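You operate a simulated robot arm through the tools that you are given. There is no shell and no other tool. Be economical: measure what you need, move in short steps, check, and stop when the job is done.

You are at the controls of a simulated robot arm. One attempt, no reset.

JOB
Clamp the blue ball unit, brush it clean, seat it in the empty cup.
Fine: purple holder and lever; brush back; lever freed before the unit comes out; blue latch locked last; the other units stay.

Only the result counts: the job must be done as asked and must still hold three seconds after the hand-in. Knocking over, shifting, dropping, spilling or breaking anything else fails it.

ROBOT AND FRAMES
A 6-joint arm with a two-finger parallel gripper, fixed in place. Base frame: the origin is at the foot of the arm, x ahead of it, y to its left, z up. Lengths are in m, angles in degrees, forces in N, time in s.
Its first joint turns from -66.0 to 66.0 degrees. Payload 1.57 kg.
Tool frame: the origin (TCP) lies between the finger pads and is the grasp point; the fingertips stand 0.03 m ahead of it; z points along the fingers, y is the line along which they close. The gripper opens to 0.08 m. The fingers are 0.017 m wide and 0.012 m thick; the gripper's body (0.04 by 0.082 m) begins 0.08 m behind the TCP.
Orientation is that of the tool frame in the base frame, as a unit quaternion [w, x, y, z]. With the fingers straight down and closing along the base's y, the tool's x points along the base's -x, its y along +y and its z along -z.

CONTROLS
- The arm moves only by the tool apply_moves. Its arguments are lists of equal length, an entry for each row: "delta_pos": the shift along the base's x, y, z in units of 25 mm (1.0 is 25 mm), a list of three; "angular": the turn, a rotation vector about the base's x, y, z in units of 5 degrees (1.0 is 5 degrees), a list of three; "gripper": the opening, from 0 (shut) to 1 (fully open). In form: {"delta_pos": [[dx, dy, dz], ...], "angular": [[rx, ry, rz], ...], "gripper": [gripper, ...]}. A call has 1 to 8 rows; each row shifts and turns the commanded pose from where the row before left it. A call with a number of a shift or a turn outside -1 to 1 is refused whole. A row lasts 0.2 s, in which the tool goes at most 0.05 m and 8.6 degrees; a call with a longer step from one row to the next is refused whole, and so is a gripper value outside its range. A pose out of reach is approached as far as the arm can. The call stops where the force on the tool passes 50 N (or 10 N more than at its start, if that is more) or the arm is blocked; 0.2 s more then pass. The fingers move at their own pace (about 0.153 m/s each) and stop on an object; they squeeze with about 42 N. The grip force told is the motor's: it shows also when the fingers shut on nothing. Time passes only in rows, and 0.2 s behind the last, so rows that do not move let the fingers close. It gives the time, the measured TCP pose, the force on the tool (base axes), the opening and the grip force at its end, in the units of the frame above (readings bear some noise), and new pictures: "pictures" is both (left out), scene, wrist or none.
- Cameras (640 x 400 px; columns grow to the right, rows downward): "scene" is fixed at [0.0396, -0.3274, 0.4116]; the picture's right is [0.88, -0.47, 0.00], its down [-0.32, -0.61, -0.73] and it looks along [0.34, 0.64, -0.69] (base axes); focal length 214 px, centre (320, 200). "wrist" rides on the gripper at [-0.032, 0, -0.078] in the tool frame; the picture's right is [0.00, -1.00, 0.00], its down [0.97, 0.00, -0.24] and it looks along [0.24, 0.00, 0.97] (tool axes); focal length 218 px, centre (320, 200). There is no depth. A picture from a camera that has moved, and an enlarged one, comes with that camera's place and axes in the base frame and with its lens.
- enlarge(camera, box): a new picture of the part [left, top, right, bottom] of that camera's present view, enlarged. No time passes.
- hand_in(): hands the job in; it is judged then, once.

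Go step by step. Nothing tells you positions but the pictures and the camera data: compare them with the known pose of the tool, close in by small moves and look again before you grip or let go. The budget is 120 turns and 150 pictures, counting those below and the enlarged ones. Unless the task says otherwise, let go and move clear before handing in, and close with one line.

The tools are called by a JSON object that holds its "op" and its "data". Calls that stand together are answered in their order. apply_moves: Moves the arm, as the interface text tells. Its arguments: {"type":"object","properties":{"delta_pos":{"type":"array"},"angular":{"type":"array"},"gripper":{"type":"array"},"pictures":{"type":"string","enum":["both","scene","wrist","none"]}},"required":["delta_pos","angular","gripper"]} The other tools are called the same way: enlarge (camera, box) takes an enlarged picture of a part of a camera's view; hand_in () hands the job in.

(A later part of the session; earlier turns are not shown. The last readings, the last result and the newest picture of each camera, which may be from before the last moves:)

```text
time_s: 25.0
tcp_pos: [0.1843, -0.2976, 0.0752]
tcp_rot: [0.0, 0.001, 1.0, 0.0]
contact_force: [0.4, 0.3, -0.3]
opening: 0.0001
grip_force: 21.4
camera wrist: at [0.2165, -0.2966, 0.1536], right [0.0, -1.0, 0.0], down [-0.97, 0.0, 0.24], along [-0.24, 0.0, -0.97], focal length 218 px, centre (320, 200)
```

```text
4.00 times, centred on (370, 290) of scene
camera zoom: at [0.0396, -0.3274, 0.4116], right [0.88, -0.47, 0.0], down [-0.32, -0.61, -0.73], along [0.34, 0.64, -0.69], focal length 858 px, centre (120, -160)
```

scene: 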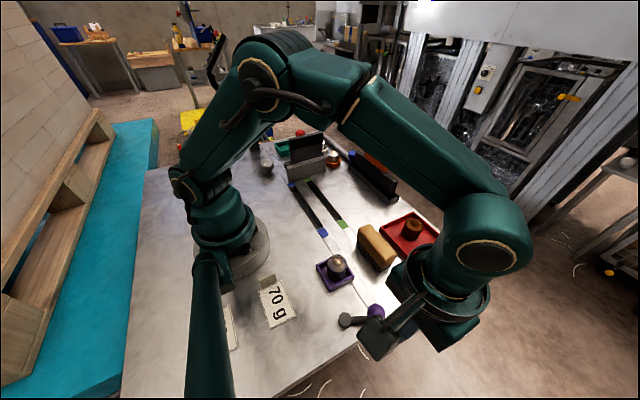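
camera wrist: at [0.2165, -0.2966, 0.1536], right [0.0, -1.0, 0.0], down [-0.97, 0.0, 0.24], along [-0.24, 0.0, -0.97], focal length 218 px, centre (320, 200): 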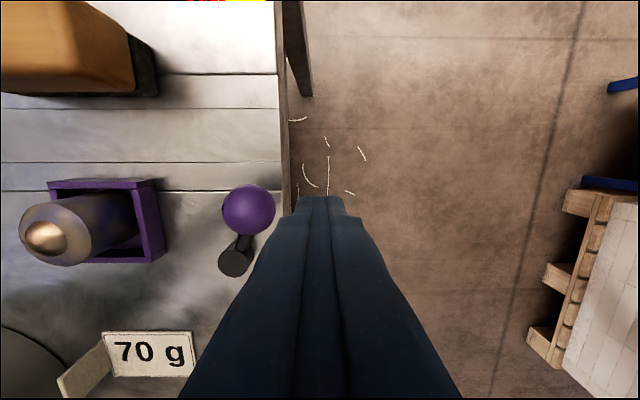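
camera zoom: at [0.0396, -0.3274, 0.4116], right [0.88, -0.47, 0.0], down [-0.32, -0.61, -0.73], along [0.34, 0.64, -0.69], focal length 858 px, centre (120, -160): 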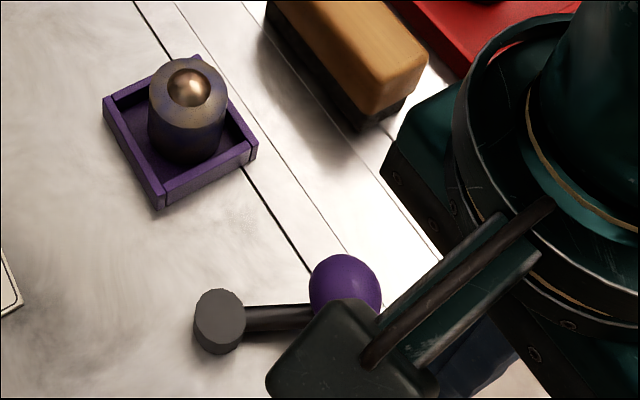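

Ball at ≈(0.180,-0.254), pivot ≈(0.138,-0.237). I lower and push along the arc in small steps.

{"op": "apply_moves", "data": {"delta_pos": [[0, 0, -1], [0, 0.4, 0], [0, 0.4, 0], [0.05, 0.4, 0], [0.05, 0.4, 0]], "angular": [[0, 0, 0], [0, 0, 0], [0, 0, 0], [0, 0, 0], [0, 0, 0]], "gripper": [0, 0, 0, 0, 0], "pictures": "wrist"}}

```text
time_s: 26.2
tcp_pos: [0.1836, -0.2548, 0.0504]
tcp_rot: [0.0, 0.001, 1.0, 0.0]
contact_force: [0.4, -0.8, 0.2]
opening: 0.0
grip_force: 21.2
camera wrist: at [0.2163, -0.2556, 0.1276], right [0.0, -1.0, 0.0], down [-0.97, 0.0, 0.24], along [-0.24, 0.0, -0.97], focal length 218 px, centre (320, 200)
```

wrist: 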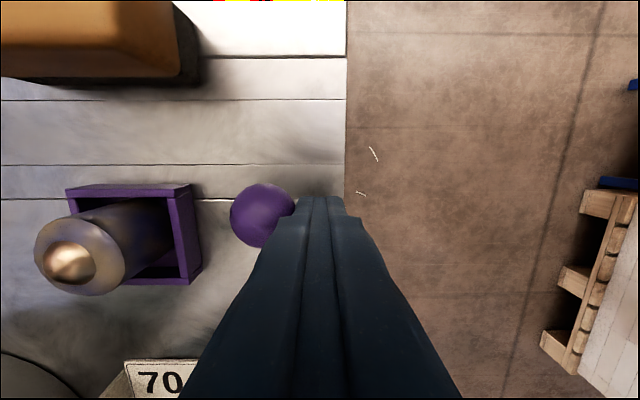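

The lever swings freely. I continue along the arc.

{"op": "apply_moves", "data": {"delta_pos": [[0, 0.35, 0], [0, 0.35, 0], [-0.15, 0.3, 0], [-0.15, 0.3, 0]], "angular": [[0, 0, 0], [0, 0, 0], [0, 0, 0], [0, 0, 0]], "gripper": [0, 0, 0, 0], "pictures": "both"}}

{"op": "enlarge", "data": {"camera": "scene", "box": [310, 240, 430, 340]}}

```text
time_s: 27.0
tcp_pos: [0.1836, -0.2399, 0.0503]
tcp_rot: [0.008, -0.001, 1.0, -0.013]
contact_force: [-2.5, -8.7, -3.4]
opening: 0.0
grip_force: 21.7
stopped in row 4: the force on the tool passed its limit (the readings are from after the stop); the commanded pose is now the measured one
camera wrist: at [0.2149, -0.2365, 0.1281], right [0.0, -1.0, 0.02], down [-0.97, 0.0, 0.23], along [-0.23, -0.02, -0.97], focal length 218 px, centre (320, 200)
```

scene: 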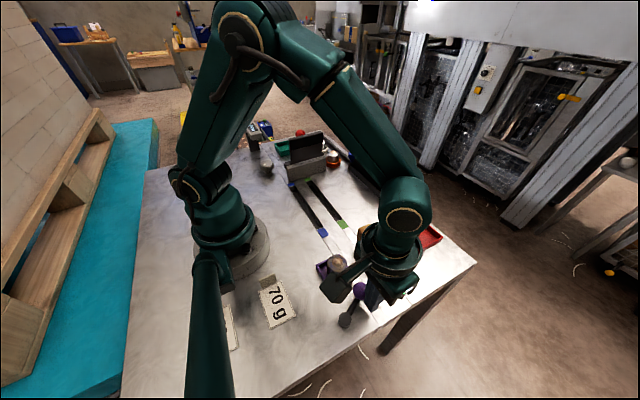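
wrist: 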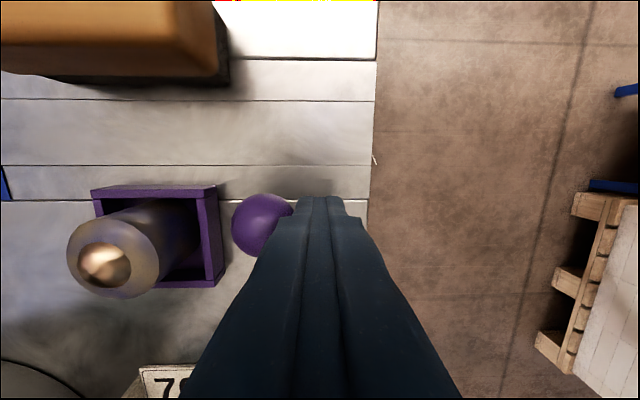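

```text
4.00 times, centred on (370, 290) of scene
camera zoom: at [0.0396, -0.3274, 0.4116], right [0.88, -0.47, 0.0], down [-0.32, -0.61, -0.73], along [0.34, 0.64, -0.69], focal length 858 px, centre (120, -160)
```

zoom: 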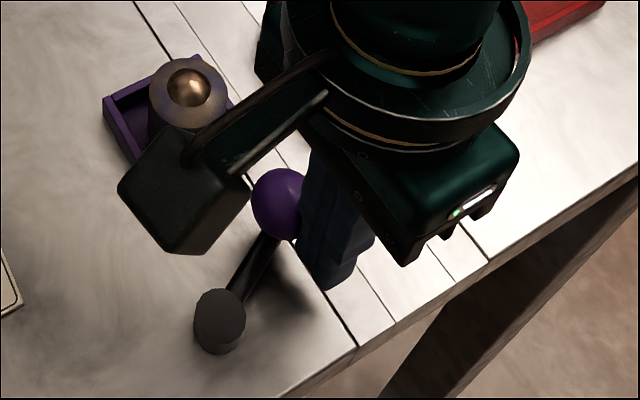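

The lever moved about 50° and met a firm stop. I back off and check that it stays there.

{"op": "apply_moves", "data": {"delta_pos": [[0, -0.5, 0], [0, -0.7, 0], [0, 0, 1], [0, 0, 1], [0, 0, 1], [0.3, 1, 0.5], [0.3, 1, 0]], "angular": [[0, 0, 0], [0, 0, 0], [0, 0, 0], [0, 0, 0], [0, 0, 0], [0, 0, 0], [0, 0, 0]], "gripper": [0, 0, 0, 0, 0, 0, 0], "pictures": "both"}}

{"op": "enlarge", "data": {"camera": "scene", "box": [310, 240, 430, 340]}}

```text
time_s: 28.6
tcp_pos: [0.1977, -0.2185, 0.1366]
tcp_rot: [0.006, 0.0, 1.0, -0.011]
contact_force: [0.3, -0.5, 0.0]
opening: 0.0001
grip_force: 21.6
camera wrist: at [0.2296, -0.217, 0.2142], right [0.0, -1.0, 0.02], down [-0.97, 0.0, 0.23], along [-0.23, -0.02, -0.97], focal length 218 px, centre (320, 200)
```

scene: 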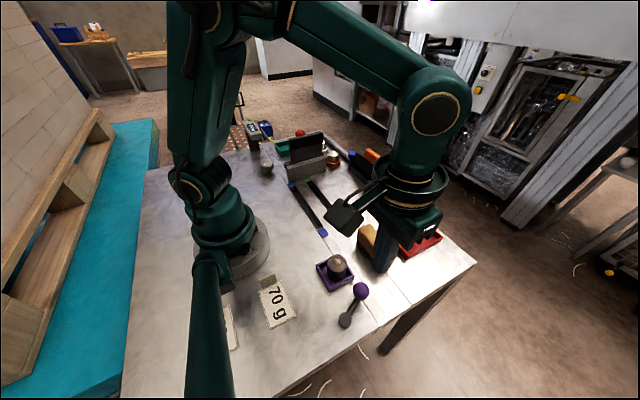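
wrist: 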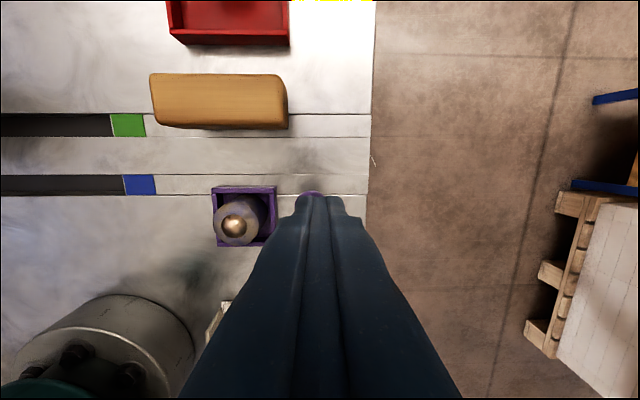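

```text
4.00 times, centred on (370, 290) of scene
camera zoom: at [0.0396, -0.3274, 0.4116], right [0.88, -0.47, 0.0], down [-0.32, -0.61, -0.73], along [0.34, 0.64, -0.69], focal length 858 px, centre (120, -160)
```

zoom: 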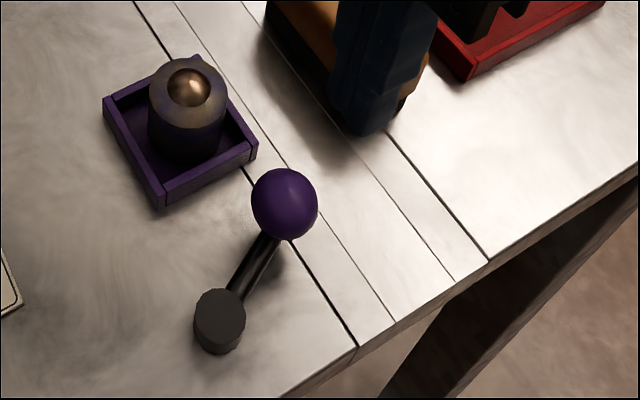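

The lever stays over at its stop. Next the brush, centre ≈(0.262,-0.153), long side along y, so I turn the gripper 90° on the way to it.

{"op": "apply_moves", "data": {"delta_pos": [[0.3, 0.3, 0.5], [0.3, 0.3, 0.4], [0.3, 0.4, 0], [0.3, 0.4, 0], [0.3, 0.4, 0], [0.3, 0.4, 0], [0.3, 0.4, 0], [0.3, 0, 0]], "angular": [[0.25, 0.14, 1], [0, 0, 1], [0, 0, 1], [0, 0, 1], [0, 0, 1], [0, 0, 1], [0, 0, 1], [0, 0, 1]], "gripper": [0.9, 0.9, 0.9, 0.9, 0.9, 0.9, 0.9, 0.9], "pictures": "none"}}

{"op": "apply_moves", "data": {"delta_pos": [[0, 0, 0], [0, 0, 0], [0, 0, 0], [0, 0, 0], [0, 0, 0], [0, 0, 0], [0, 0, 0], [0, 0, 0]], "angular": [[0, 0, 1], [0, 0, 1], [0, 0, 1], [0, 0, 1], [0, 0, 1], [0, 0, 1], [0, 0, 1], [0, 0, 1]], "gripper": [0.9, 0.9, 0.9, 0.9, 0.9, 0.9, 0.9, 0.9], "pictures": "both"}}

```text
time_s: 30.4
tcp_pos: [0.2585, -0.1527, 0.1601]
tcp_rot: [0.001, -0.344, 0.939, 0.0]
contact_force: [-0.5, 0.8, 0.0]
opening: 0.072
grip_force: 0.1
```

```text
time_s: 32.2
tcp_pos: [0.2581, -0.1535, 0.1594]
tcp_rot: [0.001, -0.644, 0.765, 0.001]
contact_force: [-0.9, -0.5, 0.8]
opening: 0.072
grip_force: 0.1
camera wrist: at [0.2643, -0.1217, 0.2375], right [0.99, -0.17, 0.0], down [-0.17, -0.96, 0.24], along [-0.04, -0.23, -0.97], focal length 218 px, centre (320, 200)
```

scene: 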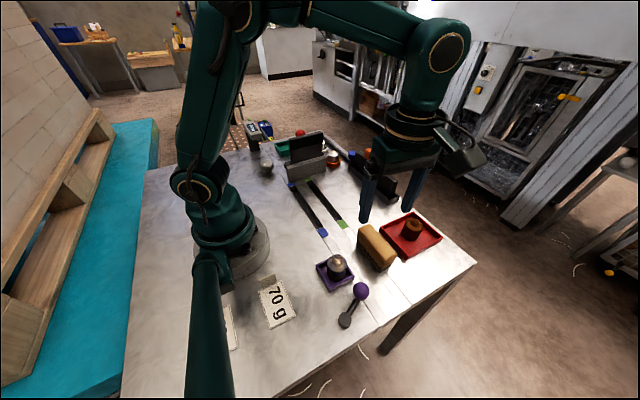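
wrist: 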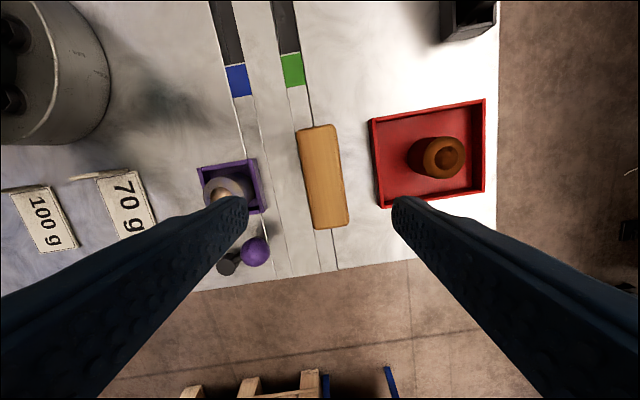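

Brush centre refined to ≈(0.262,-0.147). I finish the turn, align and come down part of the way.

{"op": "apply_moves", "data": {"delta_pos": [[0.15, 0.25, 0], [0, 0, 0], [0, 0, -1], [0, 0, -1], [0, 0, -0.4]], "angular": [[0, 0, 1], [0, 0, 1], [0, 0, 0], [0, 0, 0], [0, 0, 0]], "gripper": [0.9, 0.9, 0.9, 0.9, 0.9], "pictures": "both"}}

{"op": "enlarge", "data": {"camera": "scene", "box": [330, 180, 430, 280]}}

```text
time_s: 33.4
tcp_pos: [0.2623, -0.1476, 0.099]
tcp_rot: [0.0, 0.708, -0.707, -0.001]
contact_force: [0.1, -0.3, -0.6]
opening: 0.0722
grip_force: 0.0
camera wrist: at [0.2629, -0.1146, 0.1765], right [1.0, 0.0, 0.0], down [0.0, -0.97, 0.24], along [0.0, -0.24, -0.97], focal length 218 px, centre (320, 200)
```

scene: 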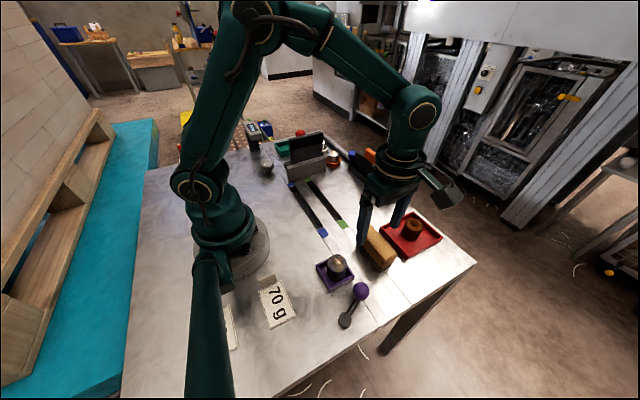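
wrist: 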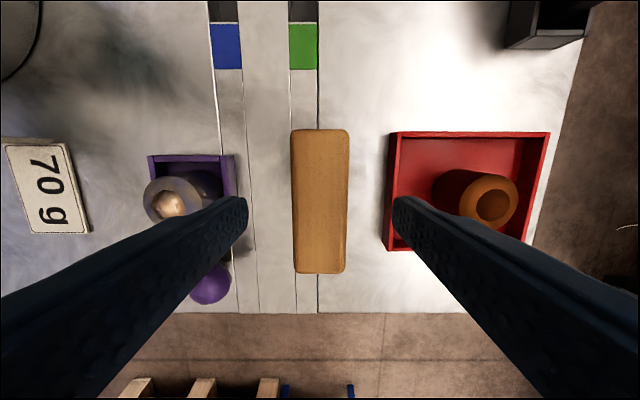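

```text
4.00 times, centred on (380, 230) of scene
camera zoom: at [0.0396, -0.3274, 0.4116], right [0.88, -0.47, 0.0], down [-0.32, -0.61, -0.73], along [0.34, 0.64, -0.69], focal length 858 px, centre (80, 80)
```

zoom: 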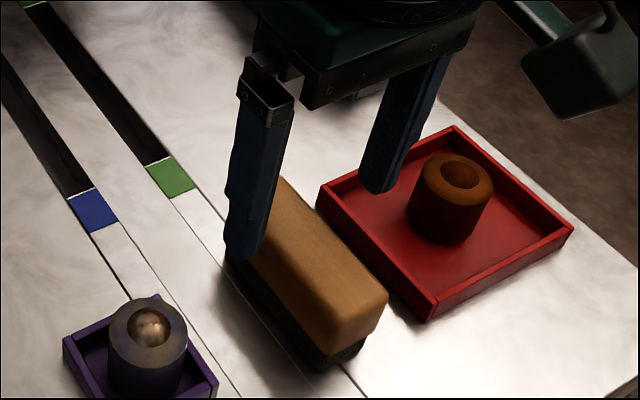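

Well aligned. I narrow the gripper a little, descend to z≈0.052 and close on the wooden body.

{"op": "apply_moves", "data": {"delta_pos": [[0, -0.1, 0], [0, 0, -0.9], [0, 0, -0.98], [0, 0, 0], [0, 0, 0], [0, 0, 0]], "angular": [[0, 0, 0], [0, 0, 0], [0, 0, 0], [0, 0, 0], [0, 0, 0], [0, 0, 0]], "gripper": [0.72, 0.72, 0.72, 0.3, 0.3, 0.3], "pictures": "both"}}

{"op": "enlarge", "data": {"camera": "scene", "box": [330, 200, 410, 280]}}

```text
time_s: 34.8
tcp_pos: [0.26, -0.1499, 0.0548]
tcp_rot: [-0.001, 0.707, -0.707, -0.001]
contact_force: [-4.5, 0.1, 10.7]
opening: 0.033
grip_force: 41.8
camera wrist: at [0.2619, -0.1173, 0.1324], right [1.0, 0.0, 0.0], down [0.0, -0.97, 0.24], along [0.0, -0.24, -0.97], focal length 218 px, centre (320, 200)
```

scene: 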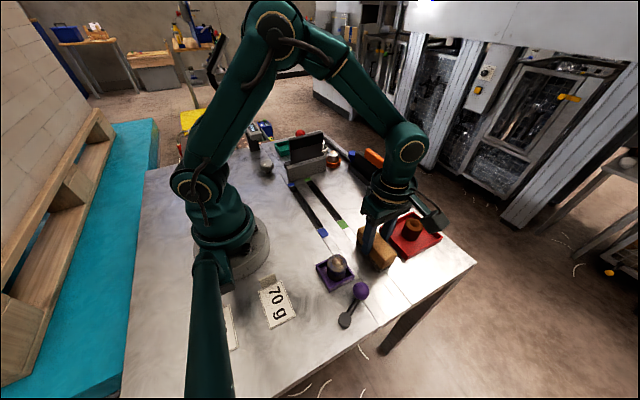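
wrist: 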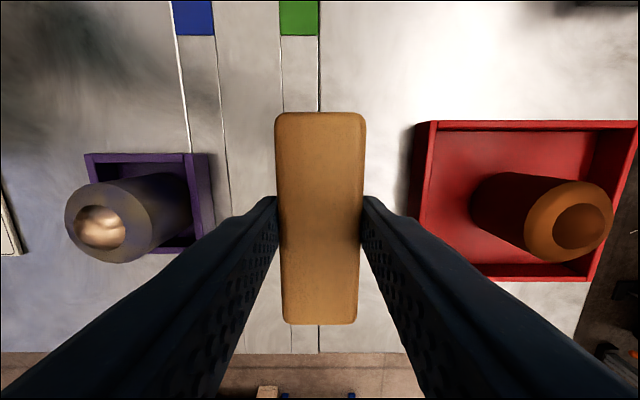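

```text
5.00 times, centred on (370, 240) of scene
camera zoom: at [0.0396, -0.3274, 0.4116], right [0.88, -0.47, 0.0], down [-0.32, -0.61, -0.73], along [0.34, 0.64, -0.69], focal length 1072 px, centre (70, 0)
```

zoom: 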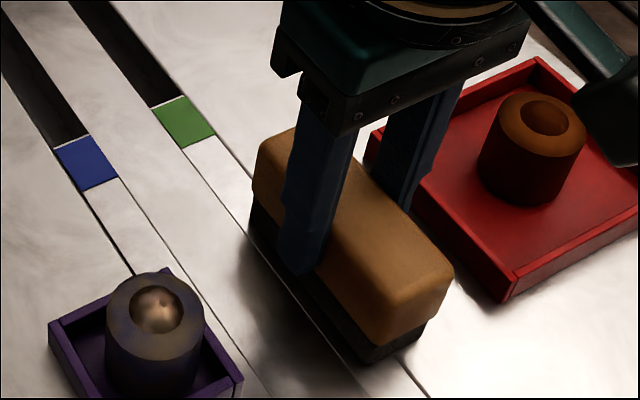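

Brush is held (TCP origin to remember: 0.260,-0.150,z≈0.054). I lift it and carry it above the unit, keeping it clear of the lever ball.

{"op": "apply_moves", "data": {"delta_pos": [[0, 0, 0.5], [0, 0, 1], [0, 0, 1], [0, 0, 0.7], [-0.94, 0.25, 0], [-0.94, 0.25, 0], [-0.94, 0.25, 0], [-0.94, 0.25, 0]], "angular": [[0, 0, 0], [0, 0, 0], [0, 0, 0], [0, 0, 0], [0, 0, 0], [0, 0, 0], [0, 0, 0], [0, 0, 0]], "gripper": [0.3, 0.3, 0.3, 0.3, 0.3, 0.3, 0.3, 0.3], "pictures": "both"}}

{"op": "enlarge", "data": {"camera": "scene", "box": [300, 210, 380, 300]}}

```text
time_s: 36.6
tcp_pos: [0.1672, -0.1242, 0.1326]
tcp_rot: [-0.002, 0.708, -0.707, -0.001]
contact_force: [-0.2, -0.4, -0.6]
opening: 0.033
grip_force: 41.3
camera wrist: at [0.1687, -0.0914, 0.2097], right [1.0, 0.0, 0.0], down [0.0, -0.97, 0.24], along [0.0, -0.24, -0.97], focal length 218 px, centre (320, 200)
```

scene: 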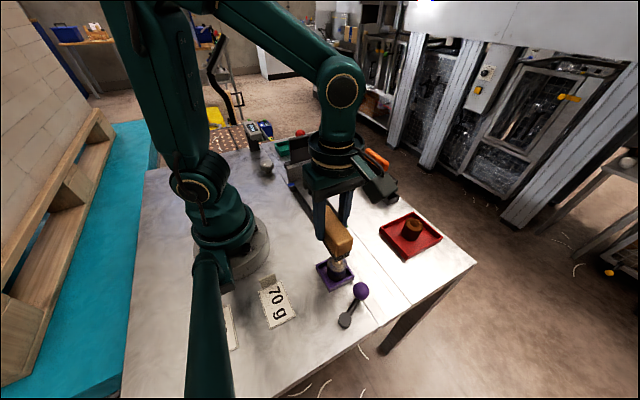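
wrist: 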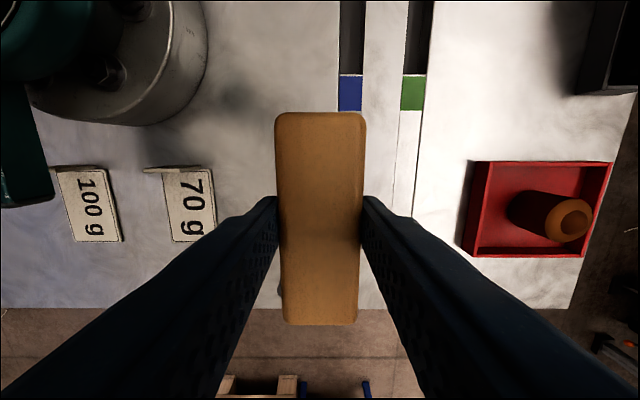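

```text
4.44 times, centred on (340, 255) of scene
camera zoom: at [0.0396, -0.3274, 0.4116], right [0.88, -0.47, 0.0], down [-0.32, -0.61, -0.73], along [0.34, 0.64, -0.69], focal length 953 px, centre (231, -44)
```

zoom: 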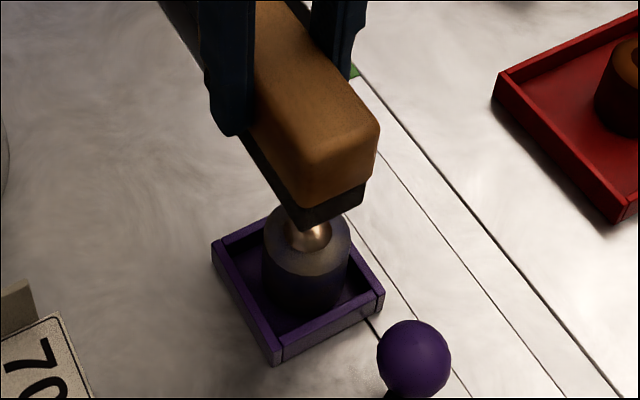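

The brush end overhangs the unit. I lower gradually until there is light contact.

{"op": "apply_moves", "data": {"delta_pos": [[0, 0, -0.9], [0, 0, -0.16], [0, 0, -0.08]], "angular": [[0, 0, 0], [0, 0, 0], [0, 0, 0]], "gripper": [0.3, 0.3, 0.3], "pictures": "none"}}

{"op": "enlarge", "data": {"camera": "scene", "box": [300, 210, 380, 300]}}

```text
time_s: 37.4
tcp_pos: [0.1663, -0.1256, 0.1048]
tcp_rot: [-0.002, 0.707, -0.707, 0.0]
contact_force: [-8.3, 7.7, 34.2]
opening: 0.0331
grip_force: 41.0
```

```text
4.44 times, centred on (340, 255) of scene
camera zoom: at [0.0395, -0.3273, 0.4117], right [0.88, -0.47, 0.0], down [-0.32, -0.61, -0.73], along [0.34, 0.64, -0.69], focal length 953 px, centre (231, -44)
```

zoom: 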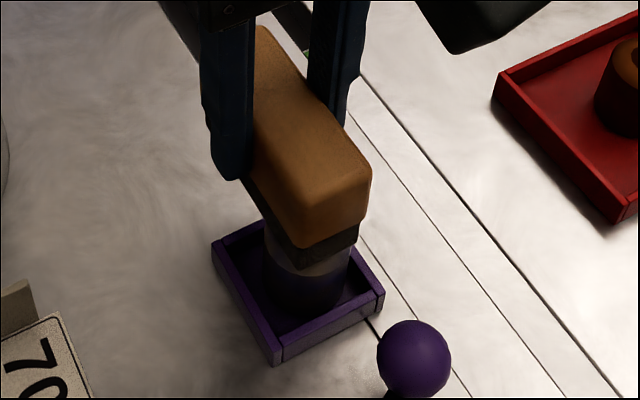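

Contact made (34 N). I ease off slightly and stroke back and forth over the ball.

{"op": "apply_moves", "data": {"delta_pos": [[0, 0, 0.05], [0.4, 0, 0], [0.3, 0, 0], [-0.5, 0, 0], [-0.6, 0, 0], [-0.3, 0, 0], [0.5, 0, 0], [0.2, 0, 0]], "angular": [[0, 0, 0], [0, 0, 0], [0, 0, 0], [0, 0, 0], [0, 0, 0], [0, 0, 0], [0, 0, 0], [0, 0, 0]], "gripper": [0.3, 0.3, 0.3, 0.3, 0.3, 0.3, 0.3, 0.3], "pictures": "none"}}

{"op": "enlarge", "data": {"camera": "scene", "box": [300, 210, 380, 300]}}

```text
time_s: 39.2
tcp_pos: [0.1685, -0.1245, 0.1047]
tcp_rot: [-0.001, 0.707, -0.707, -0.003]
contact_force: [-0.3, -0.3, -0.9]
opening: 0.0329
grip_force: 40.3
```

```text
4.44 times, centred on (340, 255) of scene
camera zoom: at [0.0396, -0.3274, 0.4116], right [0.88, -0.47, 0.0], down [-0.32, -0.61, -0.73], along [0.34, 0.64, -0.69], focal length 953 px, centre (231, -44)
```

zoom: 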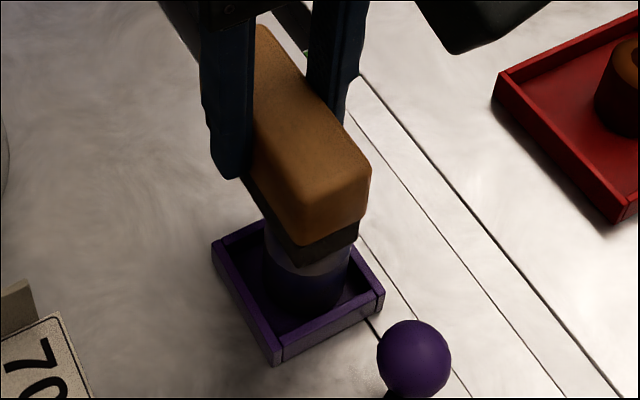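

Let me lift and look at the result of the strokes.

{"op": "apply_moves", "data": {"delta_pos": [[0, 0, 0.8], [0, 1, 0.3], [0, 1, 0]], "angular": [[0, 0, 0], [0, 0, 0], [0, 0, 0]], "gripper": [0.3, 0.3, 0.3], "pictures": "wrist"}}

{"op": "enlarge", "data": {"camera": "scene", "box": [300, 190, 380, 300]}}

```text
time_s: 40.0
tcp_pos: [0.1675, -0.0745, 0.1329]
tcp_rot: [-0.001, 0.707, -0.707, -0.001]
contact_force: [-0.8, -0.1, -0.9]
opening: 0.0333
grip_force: 41.4
camera wrist: at [0.1685, -0.0422, 0.2108], right [1.0, 0.0, 0.0], down [0.0, -0.97, 0.24], along [0.0, -0.24, -0.97], focal length 218 px, centre (320, 200)
```

wrist: 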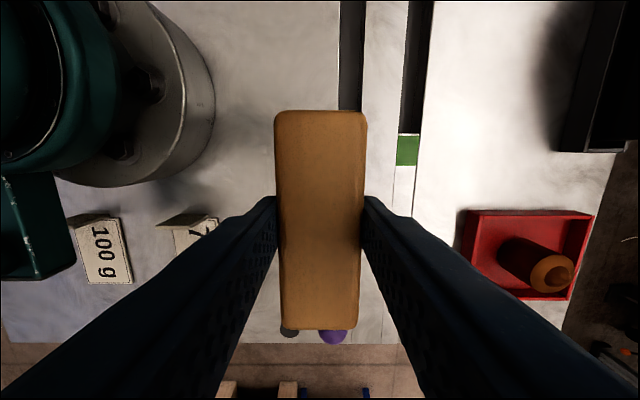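

```text
3.64 times, centred on (340, 245) of scene
camera zoom: at [0.0396, -0.3274, 0.4116], right [0.88, -0.47, 0.0], down [-0.32, -0.61, -0.73], along [0.34, 0.64, -0.69], focal length 780 px, centre (247, 36)
```

zoom: 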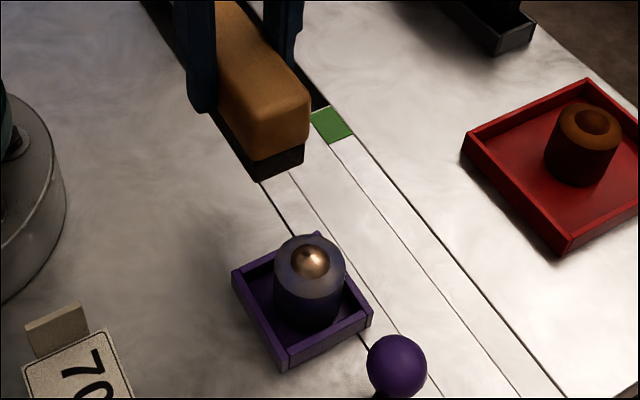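

{"op": "enlarge", "data": {"camera": "scene", "box": [315, 245, 360, 295]}}

```text
8.00 times, centred on (338, 270) of scene
camera zoom: at [0.0396, -0.3274, 0.4116], right [0.88, -0.47, 0.0], down [-0.32, -0.61, -0.73], along [0.34, 0.64, -0.69], focal length 1716 px, centre (180, -360)
```

zoom: 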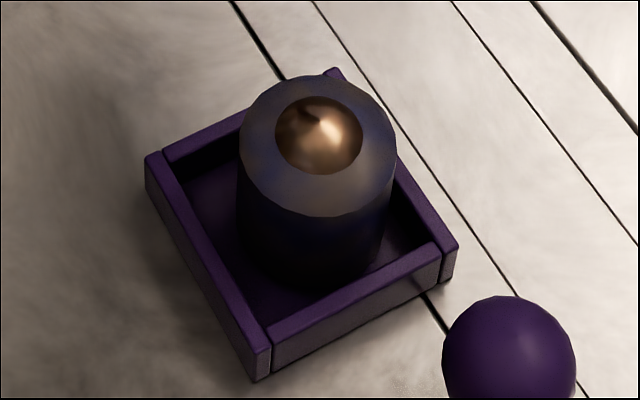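

The grime is much reduced but some brown remains. I'll brush again with more strokes.

{"op": "apply_moves", "data": {"delta_pos": [[0, -1, 0], [0, -1, 0], [0, 0, -0.9], [0, 0, -0.24], [0.4, 0, 0], [0.4, 0, 0], [-0.4, 0, 0], [-0.4, 0, 0]], "angular": [[0, 0, 0], [0, 0, 0], [0, 0, 0], [0, 0, 0], [0, 0, 0], [0, 0, 0], [0, 0, 0], [0, 0, 0]], "gripper": [0.3, 0.3, 0.3, 0.3, 0.3, 0.3, 0.3, 0.3], "pictures": "none"}}

{"op": "apply_moves", "data": {"delta_pos": [[-0.4, 0, 0], [-0.4, 0, 0], [0.4, 0, 0], [0.4, 0, 0], [0, 0.4, 0], [0, 0.4, 0], [0, -0.4, 0], [0, -0.4, 0]], "angular": [[0, 0, 0], [0, 0, 0], [0, 0, 0], [0, 0, 0], [0, 0, 0], [0, 0, 0], [0, 0, 0], [0, 0, 0]], "gripper": [0.3, 0.3, 0.3, 0.3, 0.3, 0.3, 0.3, 0.3], "pictures": "none"}}

{"op": "enlarge", "data": {"camera": "scene", "box": [300, 210, 380, 300]}}

```text
time_s: 41.8
tcp_pos: [0.166, -0.1255, 0.1058]
tcp_rot: [-0.001, 0.708, -0.706, -0.001]
contact_force: [-0.3, 0.0, -0.5]
opening: 0.0333
grip_force: 40.8
```

```text
time_s: 43.6
tcp_pos: [0.168, -0.125, 0.1057]
tcp_rot: [-0.002, 0.708, -0.706, -0.002]
contact_force: [-1.1, 0.2, -1.2]
opening: 0.0332
grip_force: 41.2
```

```text
4.44 times, centred on (340, 255) of scene
camera zoom: at [0.0396, -0.3274, 0.4116], right [0.88, -0.47, 0.0], down [-0.32, -0.61, -0.73], along [0.34, 0.64, -0.69], focal length 953 px, centre (231, -44)
```

zoom: 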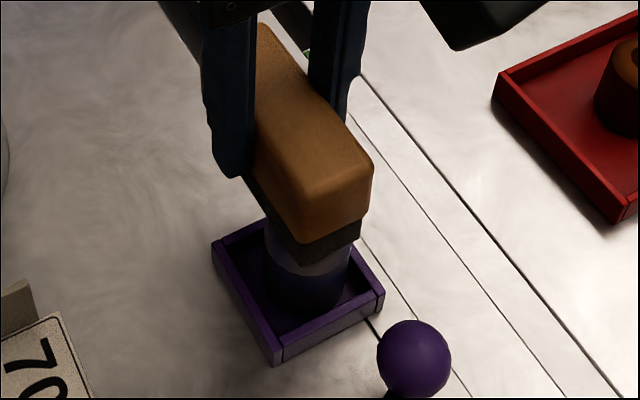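

The brush is just hovering; I lower 2 mm and stroke again.

{"op": "apply_moves", "data": {"delta_pos": [[0, 0, -0.05], [0, 0, -0.04], [0.4, 0, 0], [0.4, 0, 0], [-0.4, 0, 0], [-0.4, 0, 0], [-0.4, 0, 0], [-0.4, 0, 0]], "angular": [[0, 0, 0], [0, 0, 0], [0, 0, 0], [0, 0, 0], [0, 0, 0], [0, 0, 0], [0, 0, 0], [0, 0, 0]], "gripper": [0.3, 0.3, 0.3, 0.3, 0.3, 0.3, 0.3, 0.3], "pictures": "none"}}

{"op": "apply_moves", "data": {"delta_pos": [[0.4, 0, 0], [0.4, 0, 0], [0.4, 0, 0], [0.4, 0, 0], [-0.4, 0, 0], [-0.4, 0, 0], [0, 0, 0.9], [0, 1, 0.3]], "angular": [[0, 0, 0], [0, 0, 0], [0, 0, 0], [0, 0, 0], [0, 0, 0], [0, 0, 0], [0, 0, 0], [0, 0, 0]], "gripper": [0.3, 0.3, 0.3, 0.3, 0.3, 0.3, 0.3, 0.3], "pictures": "none"}}

{"op": "enlarge", "data": {"camera": "scene", "box": [315, 245, 360, 295]}}

```text
time_s: 45.4
tcp_pos: [0.1489, -0.1235, 0.1033]
tcp_rot: [-0.001, 0.708, -0.707, 0.0]
contact_force: [3.7, -0.8, 14.1]
opening: 0.0334
grip_force: 41.5
```

```text
time_s: 47.2
tcp_pos: [0.1687, -0.0994, 0.1311]
tcp_rot: [-0.001, 0.708, -0.706, -0.002]
contact_force: [-0.4, -0.3, -1.4]
opening: 0.033
grip_force: 40.7
```

```text
8.00 times, centred on (338, 270) of scene
camera zoom: at [0.0396, -0.3274, 0.4116], right [0.88, -0.47, 0.0], down [-0.32, -0.61, -0.73], along [0.34, 0.64, -0.69], focal length 1716 px, centre (180, -360)
```

zoom: 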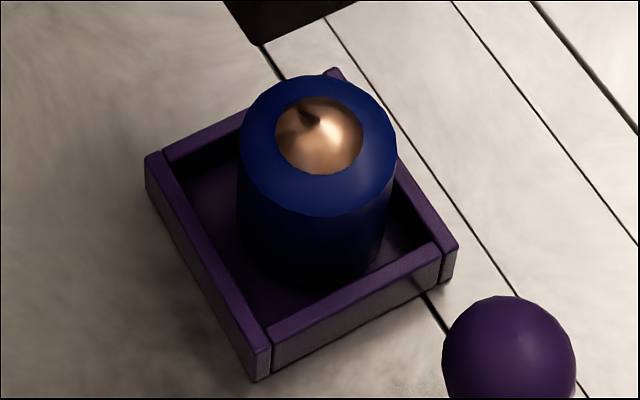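

The unit is now clean, bright blue. I return the brush to its original spot at (0.2605,-0.150).

{"op": "apply_moves", "data": {"delta_pos": [[0.92, -0.3, 0], [0.92, -0.6, 0], [0.92, -0.6, 0], [0.92, -0.53, 0], [0, 0, -1], [0, 0, -1]], "angular": [[0, 0, 0], [0, 0, 0], [0, 0, 0], [0, 0, 0], [0, 0, 0], [0, 0, 0]], "gripper": [0.3, 0.3, 0.3, 0.3, 0.3, 0.3], "pictures": "both"}}

{"op": "enlarge", "data": {"camera": "scene", "box": [330, 200, 410, 280]}}

```text
time_s: 48.6
tcp_pos: [0.2608, -0.1496, 0.0834]
tcp_rot: [-0.002, 0.708, -0.706, -0.002]
contact_force: [-0.3, -0.5, -1.6]
opening: 0.0327
grip_force: 41.1
camera wrist: at [0.2617, -0.1175, 0.1604], right [1.0, 0.0, 0.0], down [0.0, -0.97, 0.24], along [0.0, -0.24, -0.97], focal length 218 px, centre (320, 200)
```

scene: 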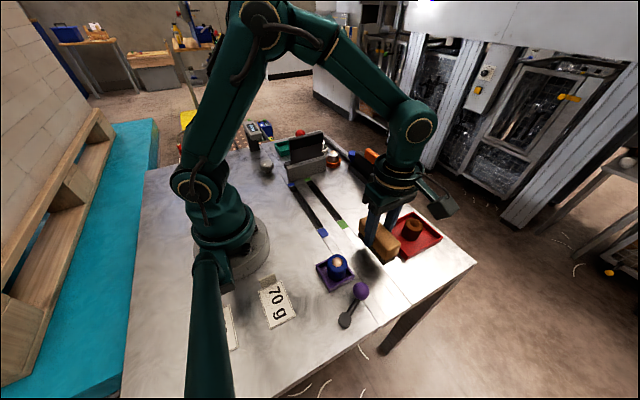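
wrist: 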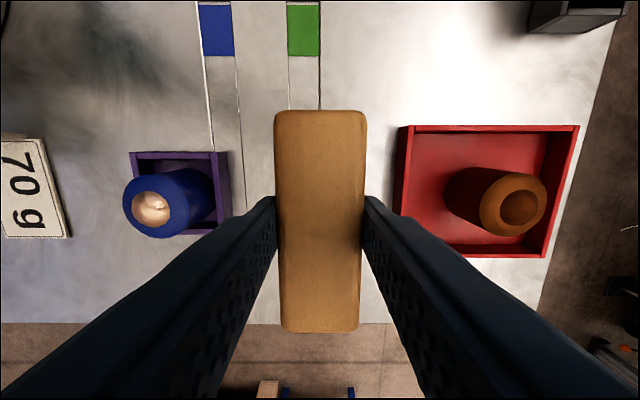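

```text
5.00 times, centred on (370, 240) of scene
camera zoom: at [0.0396, -0.3274, 0.4116], right [0.88, -0.47, 0.0], down [-0.32, -0.61, -0.73], along [0.34, 0.64, -0.69], focal length 1072 px, centre (70, 0)
```

zoom: 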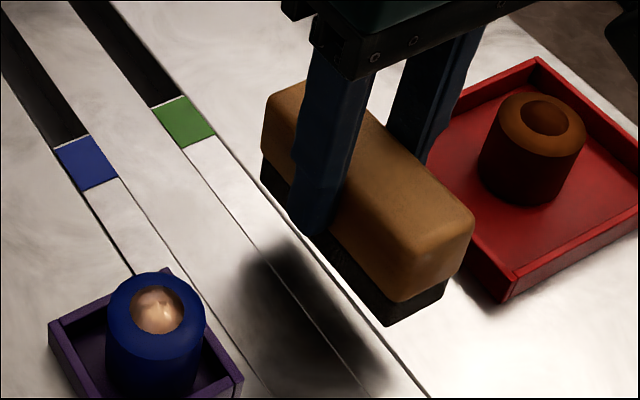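

Position matches. I lower to contact.

{"op": "apply_moves", "data": {"delta_pos": [[0, 0, -0.6], [0, 0, -0.4], [0, 0, -0.08], [0, 0, -0.08], [0, 0, 0]], "angular": [[0, 0, 0], [0, 0, 0], [0, 0, 0], [0, 0, 0], [0, 0, 0]], "gripper": [0.3, 0.3, 0.3, 0.3, 0.3], "pictures": "none"}}

{"op": "enlarge", "data": {"camera": "scene", "box": [330, 200, 410, 280]}}

```text
time_s: 49.8
tcp_pos: [0.2608, -0.1504, 0.0546]
tcp_rot: [-0.001, 0.708, -0.706, -0.001]
contact_force: [-0.8, 1.3, 10.4]
opening: 0.0327
grip_force: 41.0
```

```text
5.00 times, centred on (370, 240) of scene
camera zoom: at [0.0396, -0.3274, 0.4116], right [0.88, -0.47, 0.0], down [-0.32, -0.61, -0.73], along [0.34, 0.64, -0.69], focal length 1072 px, centre (70, 0)
```

zoom: 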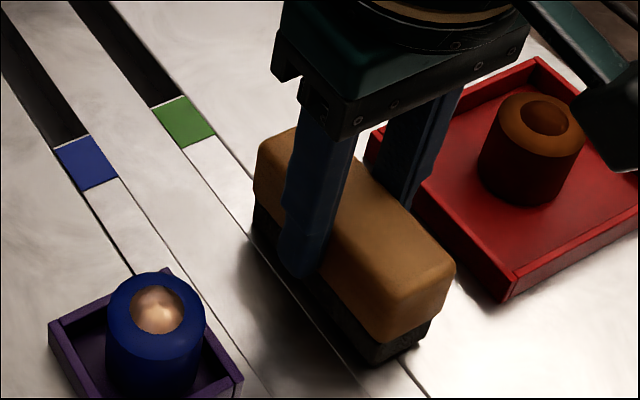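

Brush is down at its old place. I release, rise, and turn the gripper back.

{"op": "apply_moves", "data": {"delta_pos": [[0, 0, 0], [0, 0, 0], [0, 0, 1], [0, 0, 1], [0, 0, 1], [0, 0, 1], [0, 0, 0], [0, 0, 0]], "angular": [[0, 0, 0], [0, 0, 0], [0, 0, 0], [0, 0, 0], [0, 0, -1], [0, 0, -1], [0, 0, -1], [0, 0, -1]], "gripper": [0.65, 0.65, 0.65, 0.65, 0.65, 0.65, 0.65, 0.65], "pictures": "none"}}

{"op": "apply_moves", "data": {"delta_pos": [[-0.3, 0, 0], [-0.3, 0, 0], [-0.3, 0, 0], [-0.3, 0, 0], [-0.3, 0, 0], [-0.3, 0, 0], [-0.3, 0, 0], [-0.3, 0, 0]], "angular": [[0, 0, -1], [0, 0, -1], [0, 0, -1], [0, 0, -1], [0, 0, -1], [0, 0, -1], [0, 0, -1], [0, 0, -1]], "gripper": [0.65, 0.65, 0.65, 0.65, 0.65, 0.65, 0.65, 0.65], "pictures": "none"}}

{"op": "apply_moves", "data": {"delta_pos": [[0, 0, 0], [0, 0, 0], [0, 0, 0], [0, 0, 0], [0, 0, 0], [0, 0, 0]], "angular": [[0, 0, -1], [0, 0, -1], [0, 0, -1], [0, 0, -1], [0, 0, -1], [0, 0, -1]], "gripper": [0, 0, 0, 0, 0, 0], "pictures": "both"}}

```text
time_s: 51.6
tcp_pos: [0.2604, -0.1507, 0.1535]
tcp_rot: [0.0, -0.574, 0.819, 0.001]
contact_force: [-0.5, 0.4, 0.4]
opening: 0.0521
grip_force: 0.0
```

```text
time_s: 53.4
tcp_pos: [0.202, -0.1513, 0.1544]
tcp_rot: [0.001, -0.26, 0.966, 0.001]
contact_force: [-0.3, 0.7, -0.2]
opening: 0.052
grip_force: 0.0
```

```text
time_s: 54.8
tcp_pos: [0.2007, -0.1492, 0.1537]
tcp_rot: [0.002, 0.0, 1.0, 0.0]
contact_force: [0.2, -0.1, 1.2]
opening: 0.0001
grip_force: 21.4
camera wrist: at [0.2325, -0.1494, 0.2315], right [0.0, -1.0, 0.0], down [-0.97, 0.0, 0.24], along [-0.24, 0.0, -0.97], focal length 218 px, centre (320, 200)
```

scene: 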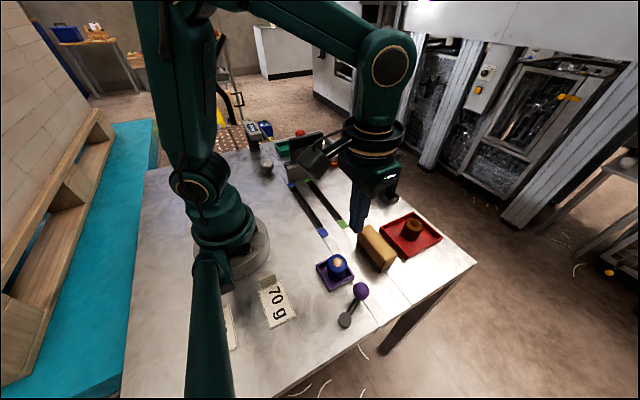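
wrist: 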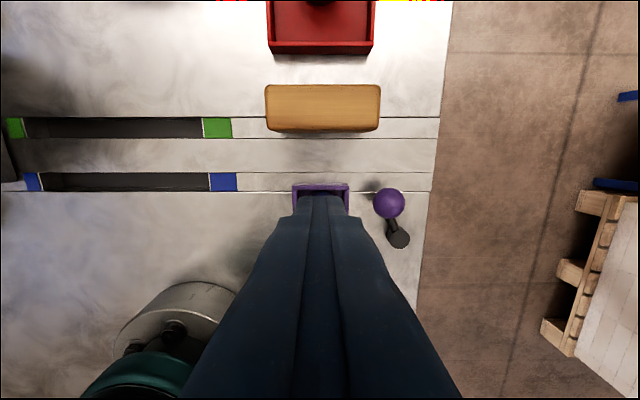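

Now I free the lever: shut fingers go on its holder side and push it back toward −y.

{"op": "apply_moves", "data": {"delta_pos": [[-0.25, -0.7, 0], [-0.25, -0.66, 0], [0, 0, -1], [0, 0, -1], [0, 0, -1]], "angular": [[0, 0, 0], [0, 0, 0], [0, 0, 0], [0, 0, 0], [0, 0, 0]], "gripper": [0, 0, 0, 0, 0], "pictures": "both"}}

{"op": "enlarge", "data": {"camera": "scene", "box": [310, 230, 410, 330]}}

```text
time_s: 56.0
tcp_pos: [0.1861, -0.1838, 0.0776]
tcp_rot: [0.002, 0.0, 1.0, 0.0]
contact_force: [0.6, -0.1, -0.7]
opening: 0.0001
grip_force: 21.3
camera wrist: at [0.2182, -0.1831, 0.1556], right [0.0, -1.0, 0.0], down [-0.97, 0.0, 0.24], along [-0.24, 0.0, -0.97], focal length 218 px, centre (320, 200)
```

scene: 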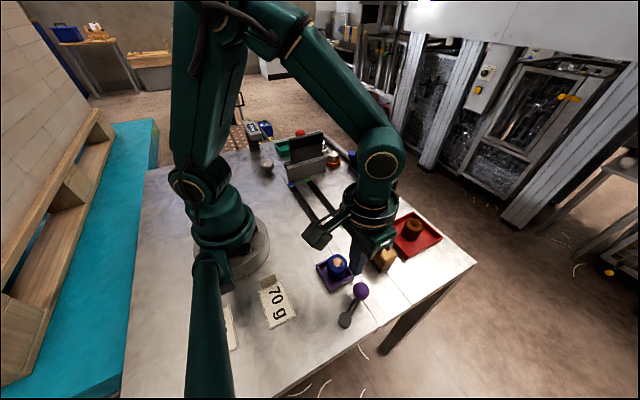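
wrist: 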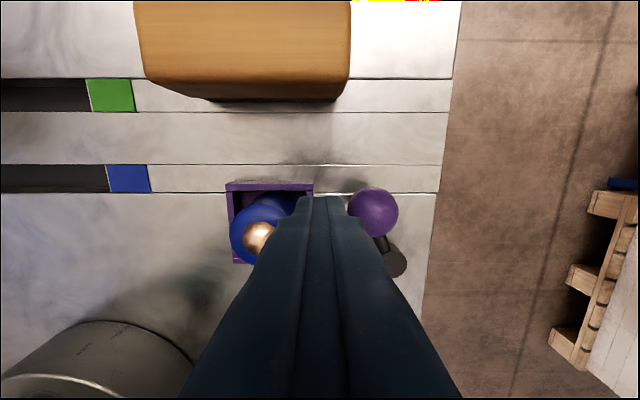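

```text
4.00 times, centred on (360, 280) of scene
camera zoom: at [0.0396, -0.3274, 0.4116], right [0.88, -0.47, 0.0], down [-0.32, -0.61, -0.73], along [0.34, 0.64, -0.69], focal length 858 px, centre (160, -120)
```

zoom: 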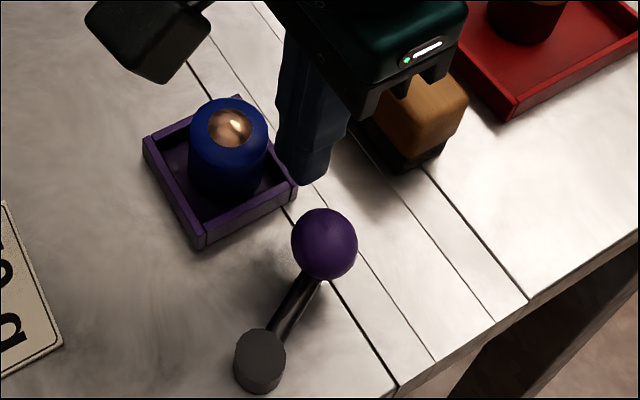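

Clear gap on both sides; I lower and push the ball outward.

{"op": "apply_moves", "data": {"delta_pos": [[0.1, 0, -0.5], [0, 0, -0.5], [0, -0.4, 0], [0, -0.4, 0], [0, -0.4, 0], [0, -0.4, 0], [0, -0.3, 0]], "angular": [[0, 0, 0], [0, 0, 0], [0, 0, 0], [0, 0, 0], [0, 0, 0], [0, 0, 0], [0, 0, 0]], "gripper": [0, 0, 0, 0, 0, 0, 0], "pictures": "wrist"}}

{"op": "enlarge", "data": {"camera": "scene", "box": [310, 230, 410, 330]}}

```text
time_s: 57.1
tcp_pos: [0.1969, -0.201, 0.0538]
tcp_rot: [0.012, 0.0, 1.0, -0.001]
contact_force: [4.3, 1.8, -0.5]
opening: 0.0
grip_force: 21.3
stopped in row 5: the force on the tool passed its limit (the readings are from after the stop); the commanded pose is now the measured one
camera wrist: at [0.228, -0.2008, 0.1312], right [0.0, -1.0, 0.0], down [-0.98, 0.0, 0.22], along [-0.22, 0.0, -0.98], focal length 218 px, centre (320, 200)
```

wrist: 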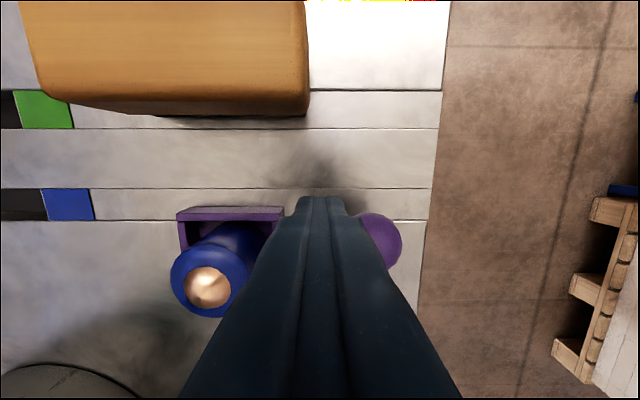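

```text
4.00 times, centred on (360, 280) of scene
camera zoom: at [0.0396, -0.3274, 0.4116], right [0.88, -0.47, 0.0], down [-0.32, -0.61, -0.73], along [0.34, 0.64, -0.69], focal length 858 px, centre (160, -120)
```

zoom: 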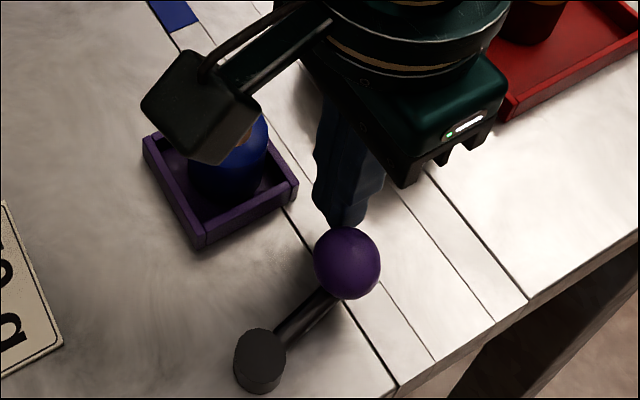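

The ball moved partway but I pushed too near its outer side and jammed. I back off, shift to x≈0.182 and push again.

{"op": "apply_moves", "data": {"delta_pos": [[0, 0.25, 0], [-0.35, 0, 0], [-0.3, 0, 0], [0, -0.3, 0], [0, -0.3, 0], [0, -0.3, 0], [0, -0.3, 0], [0, -0.3, 0]], "angular": [[0, 0.28, 0], [0, 0, 0], [0, 0, 0], [0, 0, 0], [0, 0, 0], [0, 0, 0], [0, 0, 0], [0, 0, 0]], "gripper": [0, 0, 0, 0, 0, 0, 0, 0], "pictures": "wrist"}}

{"op": "enlarge", "data": {"camera": "scene", "box": [310, 230, 410, 330]}}

```text
time_s: 58.9
tcp_pos: [0.1797, -0.2322, 0.0514]
tcp_rot: [-0.003, 0.0, 1.0, 0.0]
contact_force: [-0.7, 11.6, 7.3]
opening: 0.0
grip_force: 21.1
camera wrist: at [0.2137, -0.2312, 0.1291], right [0.0, -1.0, 0.0], down [-0.97, 0.0, 0.24], along [-0.24, 0.0, -0.97], focal length 218 px, centre (320, 200)
```

wrist: 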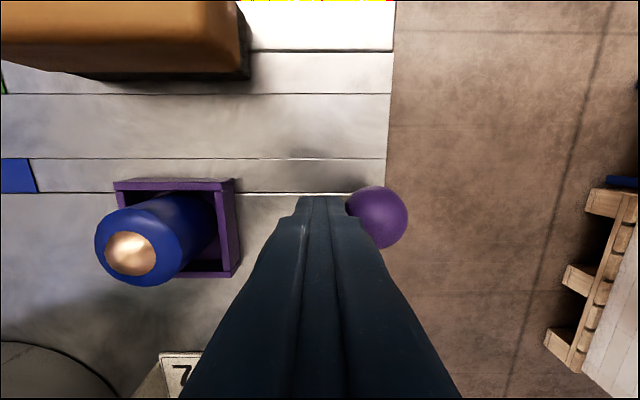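

```text
4.00 times, centred on (360, 280) of scene
camera zoom: at [0.0396, -0.3274, 0.4116], right [0.88, -0.47, 0.0], down [-0.32, -0.61, -0.73], along [0.34, 0.64, -0.69], focal length 858 px, centre (160, -120)
```

zoom: 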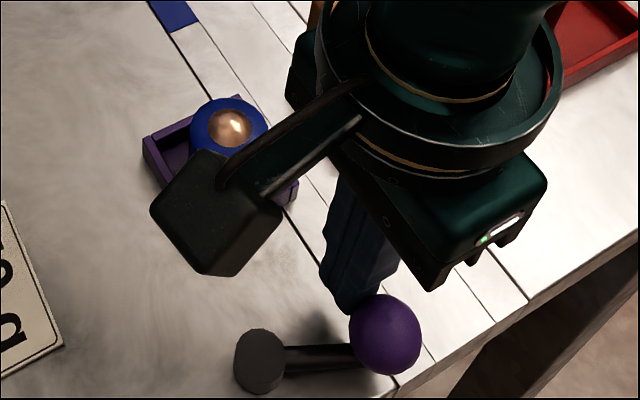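

The lever is back at its original open position. I rise and move above the unit with the gripper open.

{"op": "apply_moves", "data": {"delta_pos": [[0, 0.5, 0], [0, 0, 1], [0, 0, 1], [0, 0, 0.8], [-0.1, 0.9, 0], [-0.1, 0.9, 0], [0, 0.9, 0]], "angular": [[0, -0.1, 0], [0, 0, 0], [0, 0, 0], [0, 0, 0], [0, 0, 0], [0, 0, 0], [0, 0, 0]], "gripper": [0, 0, 0, 0, 0.8, 0.8, 0.8], "pictures": "wrist"}}

{"op": "enlarge", "data": {"camera": "wrist", "box": [240, 140, 400, 260]}}

{"op": "enlarge", "data": {"camera": "scene", "box": [310, 230, 410, 330]}}

```text
time_s: 60.5
tcp_pos: [0.1737, -0.153, 0.1218]
tcp_rot: [0.003, 0.0, 1.0, 0.0]
contact_force: [-0.7, 0.6, -0.3]
opening: 0.0641
grip_force: 0.0
camera wrist: at [0.2058, -0.1517, 0.2003], right [0.0, -1.0, 0.0], down [-0.97, 0.0, 0.23], along [-0.23, 0.0, -0.97], focal length 218 px, centre (320, 200)
```

wrist: 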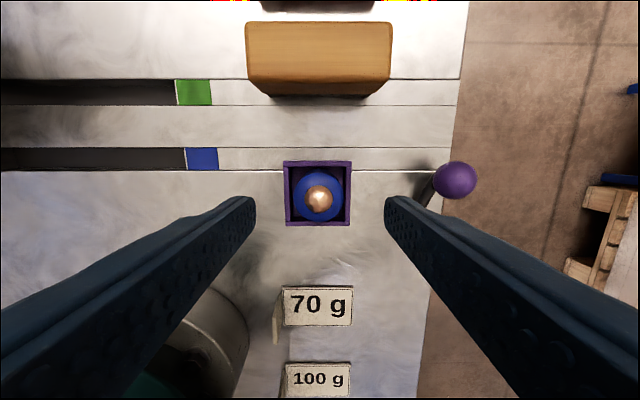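

```text
3.33 times, centred on (320, 200) of wrist
camera zoom: at [0.2058, -0.1517, 0.2003], right [0.0, -1.0, 0.0], down [-0.97, 0.0, 0.23], along [-0.23, 0.0, -0.97], focal length 728 px, centre (320, 200)
```

zoom: 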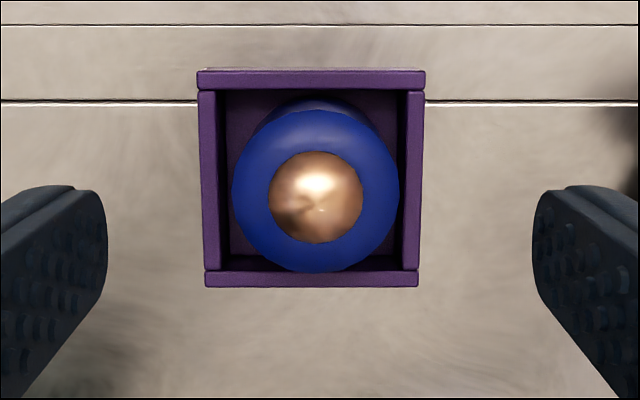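

```text
4.00 times, centred on (360, 280) of scene
camera zoom: at [0.0396, -0.3274, 0.4116], right [0.88, -0.47, 0.0], down [-0.32, -0.61, -0.73], along [0.34, 0.64, -0.69], focal length 858 px, centre (160, -120)
```

zoom: 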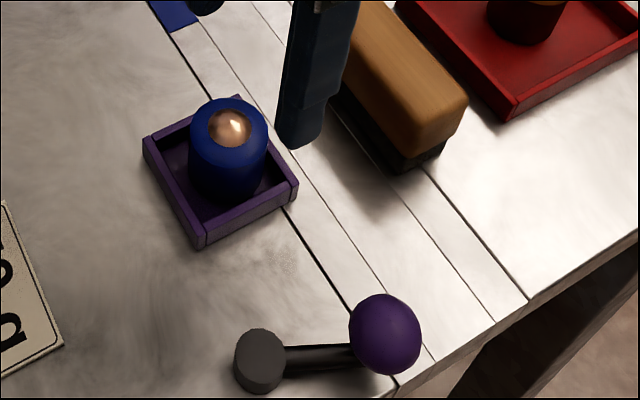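

Unit at ≈(0.168,-0.151), lever free. I descend and grip it.

{"op": "apply_moves", "data": {"delta_pos": [[-0.22, 0.06, 0], [0, 0, -1], [0, 0, -1], [0, 0, -0.78], [0, 0, 0], [0, 0, 0], [0, 0, 0]], "angular": [[0, 0.07, 0], [0, 0, 0], [0, 0, 0], [0, 0, 0], [0, 0, 0], [0, 0, 0], [0, 0, 0]], "gripper": [0.7, 0.7, 0.7, 0.7, 0.35, 0.35, 0.35], "pictures": "wrist"}}

```text
time_s: 62.1
tcp_pos: [0.1694, -0.1514, 0.0521]
tcp_rot: [0.0, 0.0, 1.0, -0.002]
contact_force: [-2.1, -0.3, 5.2]
opening: 0.0365
grip_force: 41.9
camera wrist: at [0.2019, -0.1503, 0.1296], right [0.0, -1.0, 0.0], down [-0.97, 0.0, 0.24], along [-0.24, 0.0, -0.97], focal length 218 px, centre (320, 200)
```

wrist: 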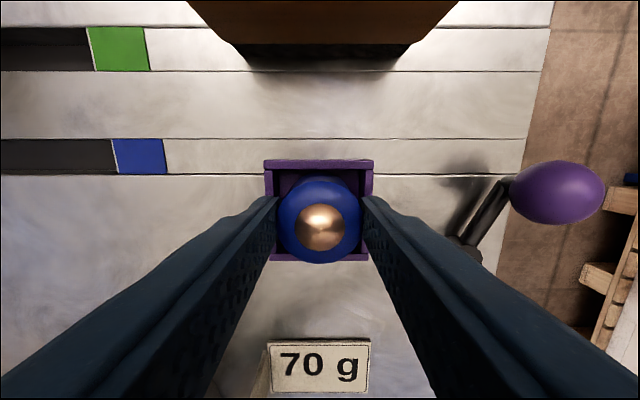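

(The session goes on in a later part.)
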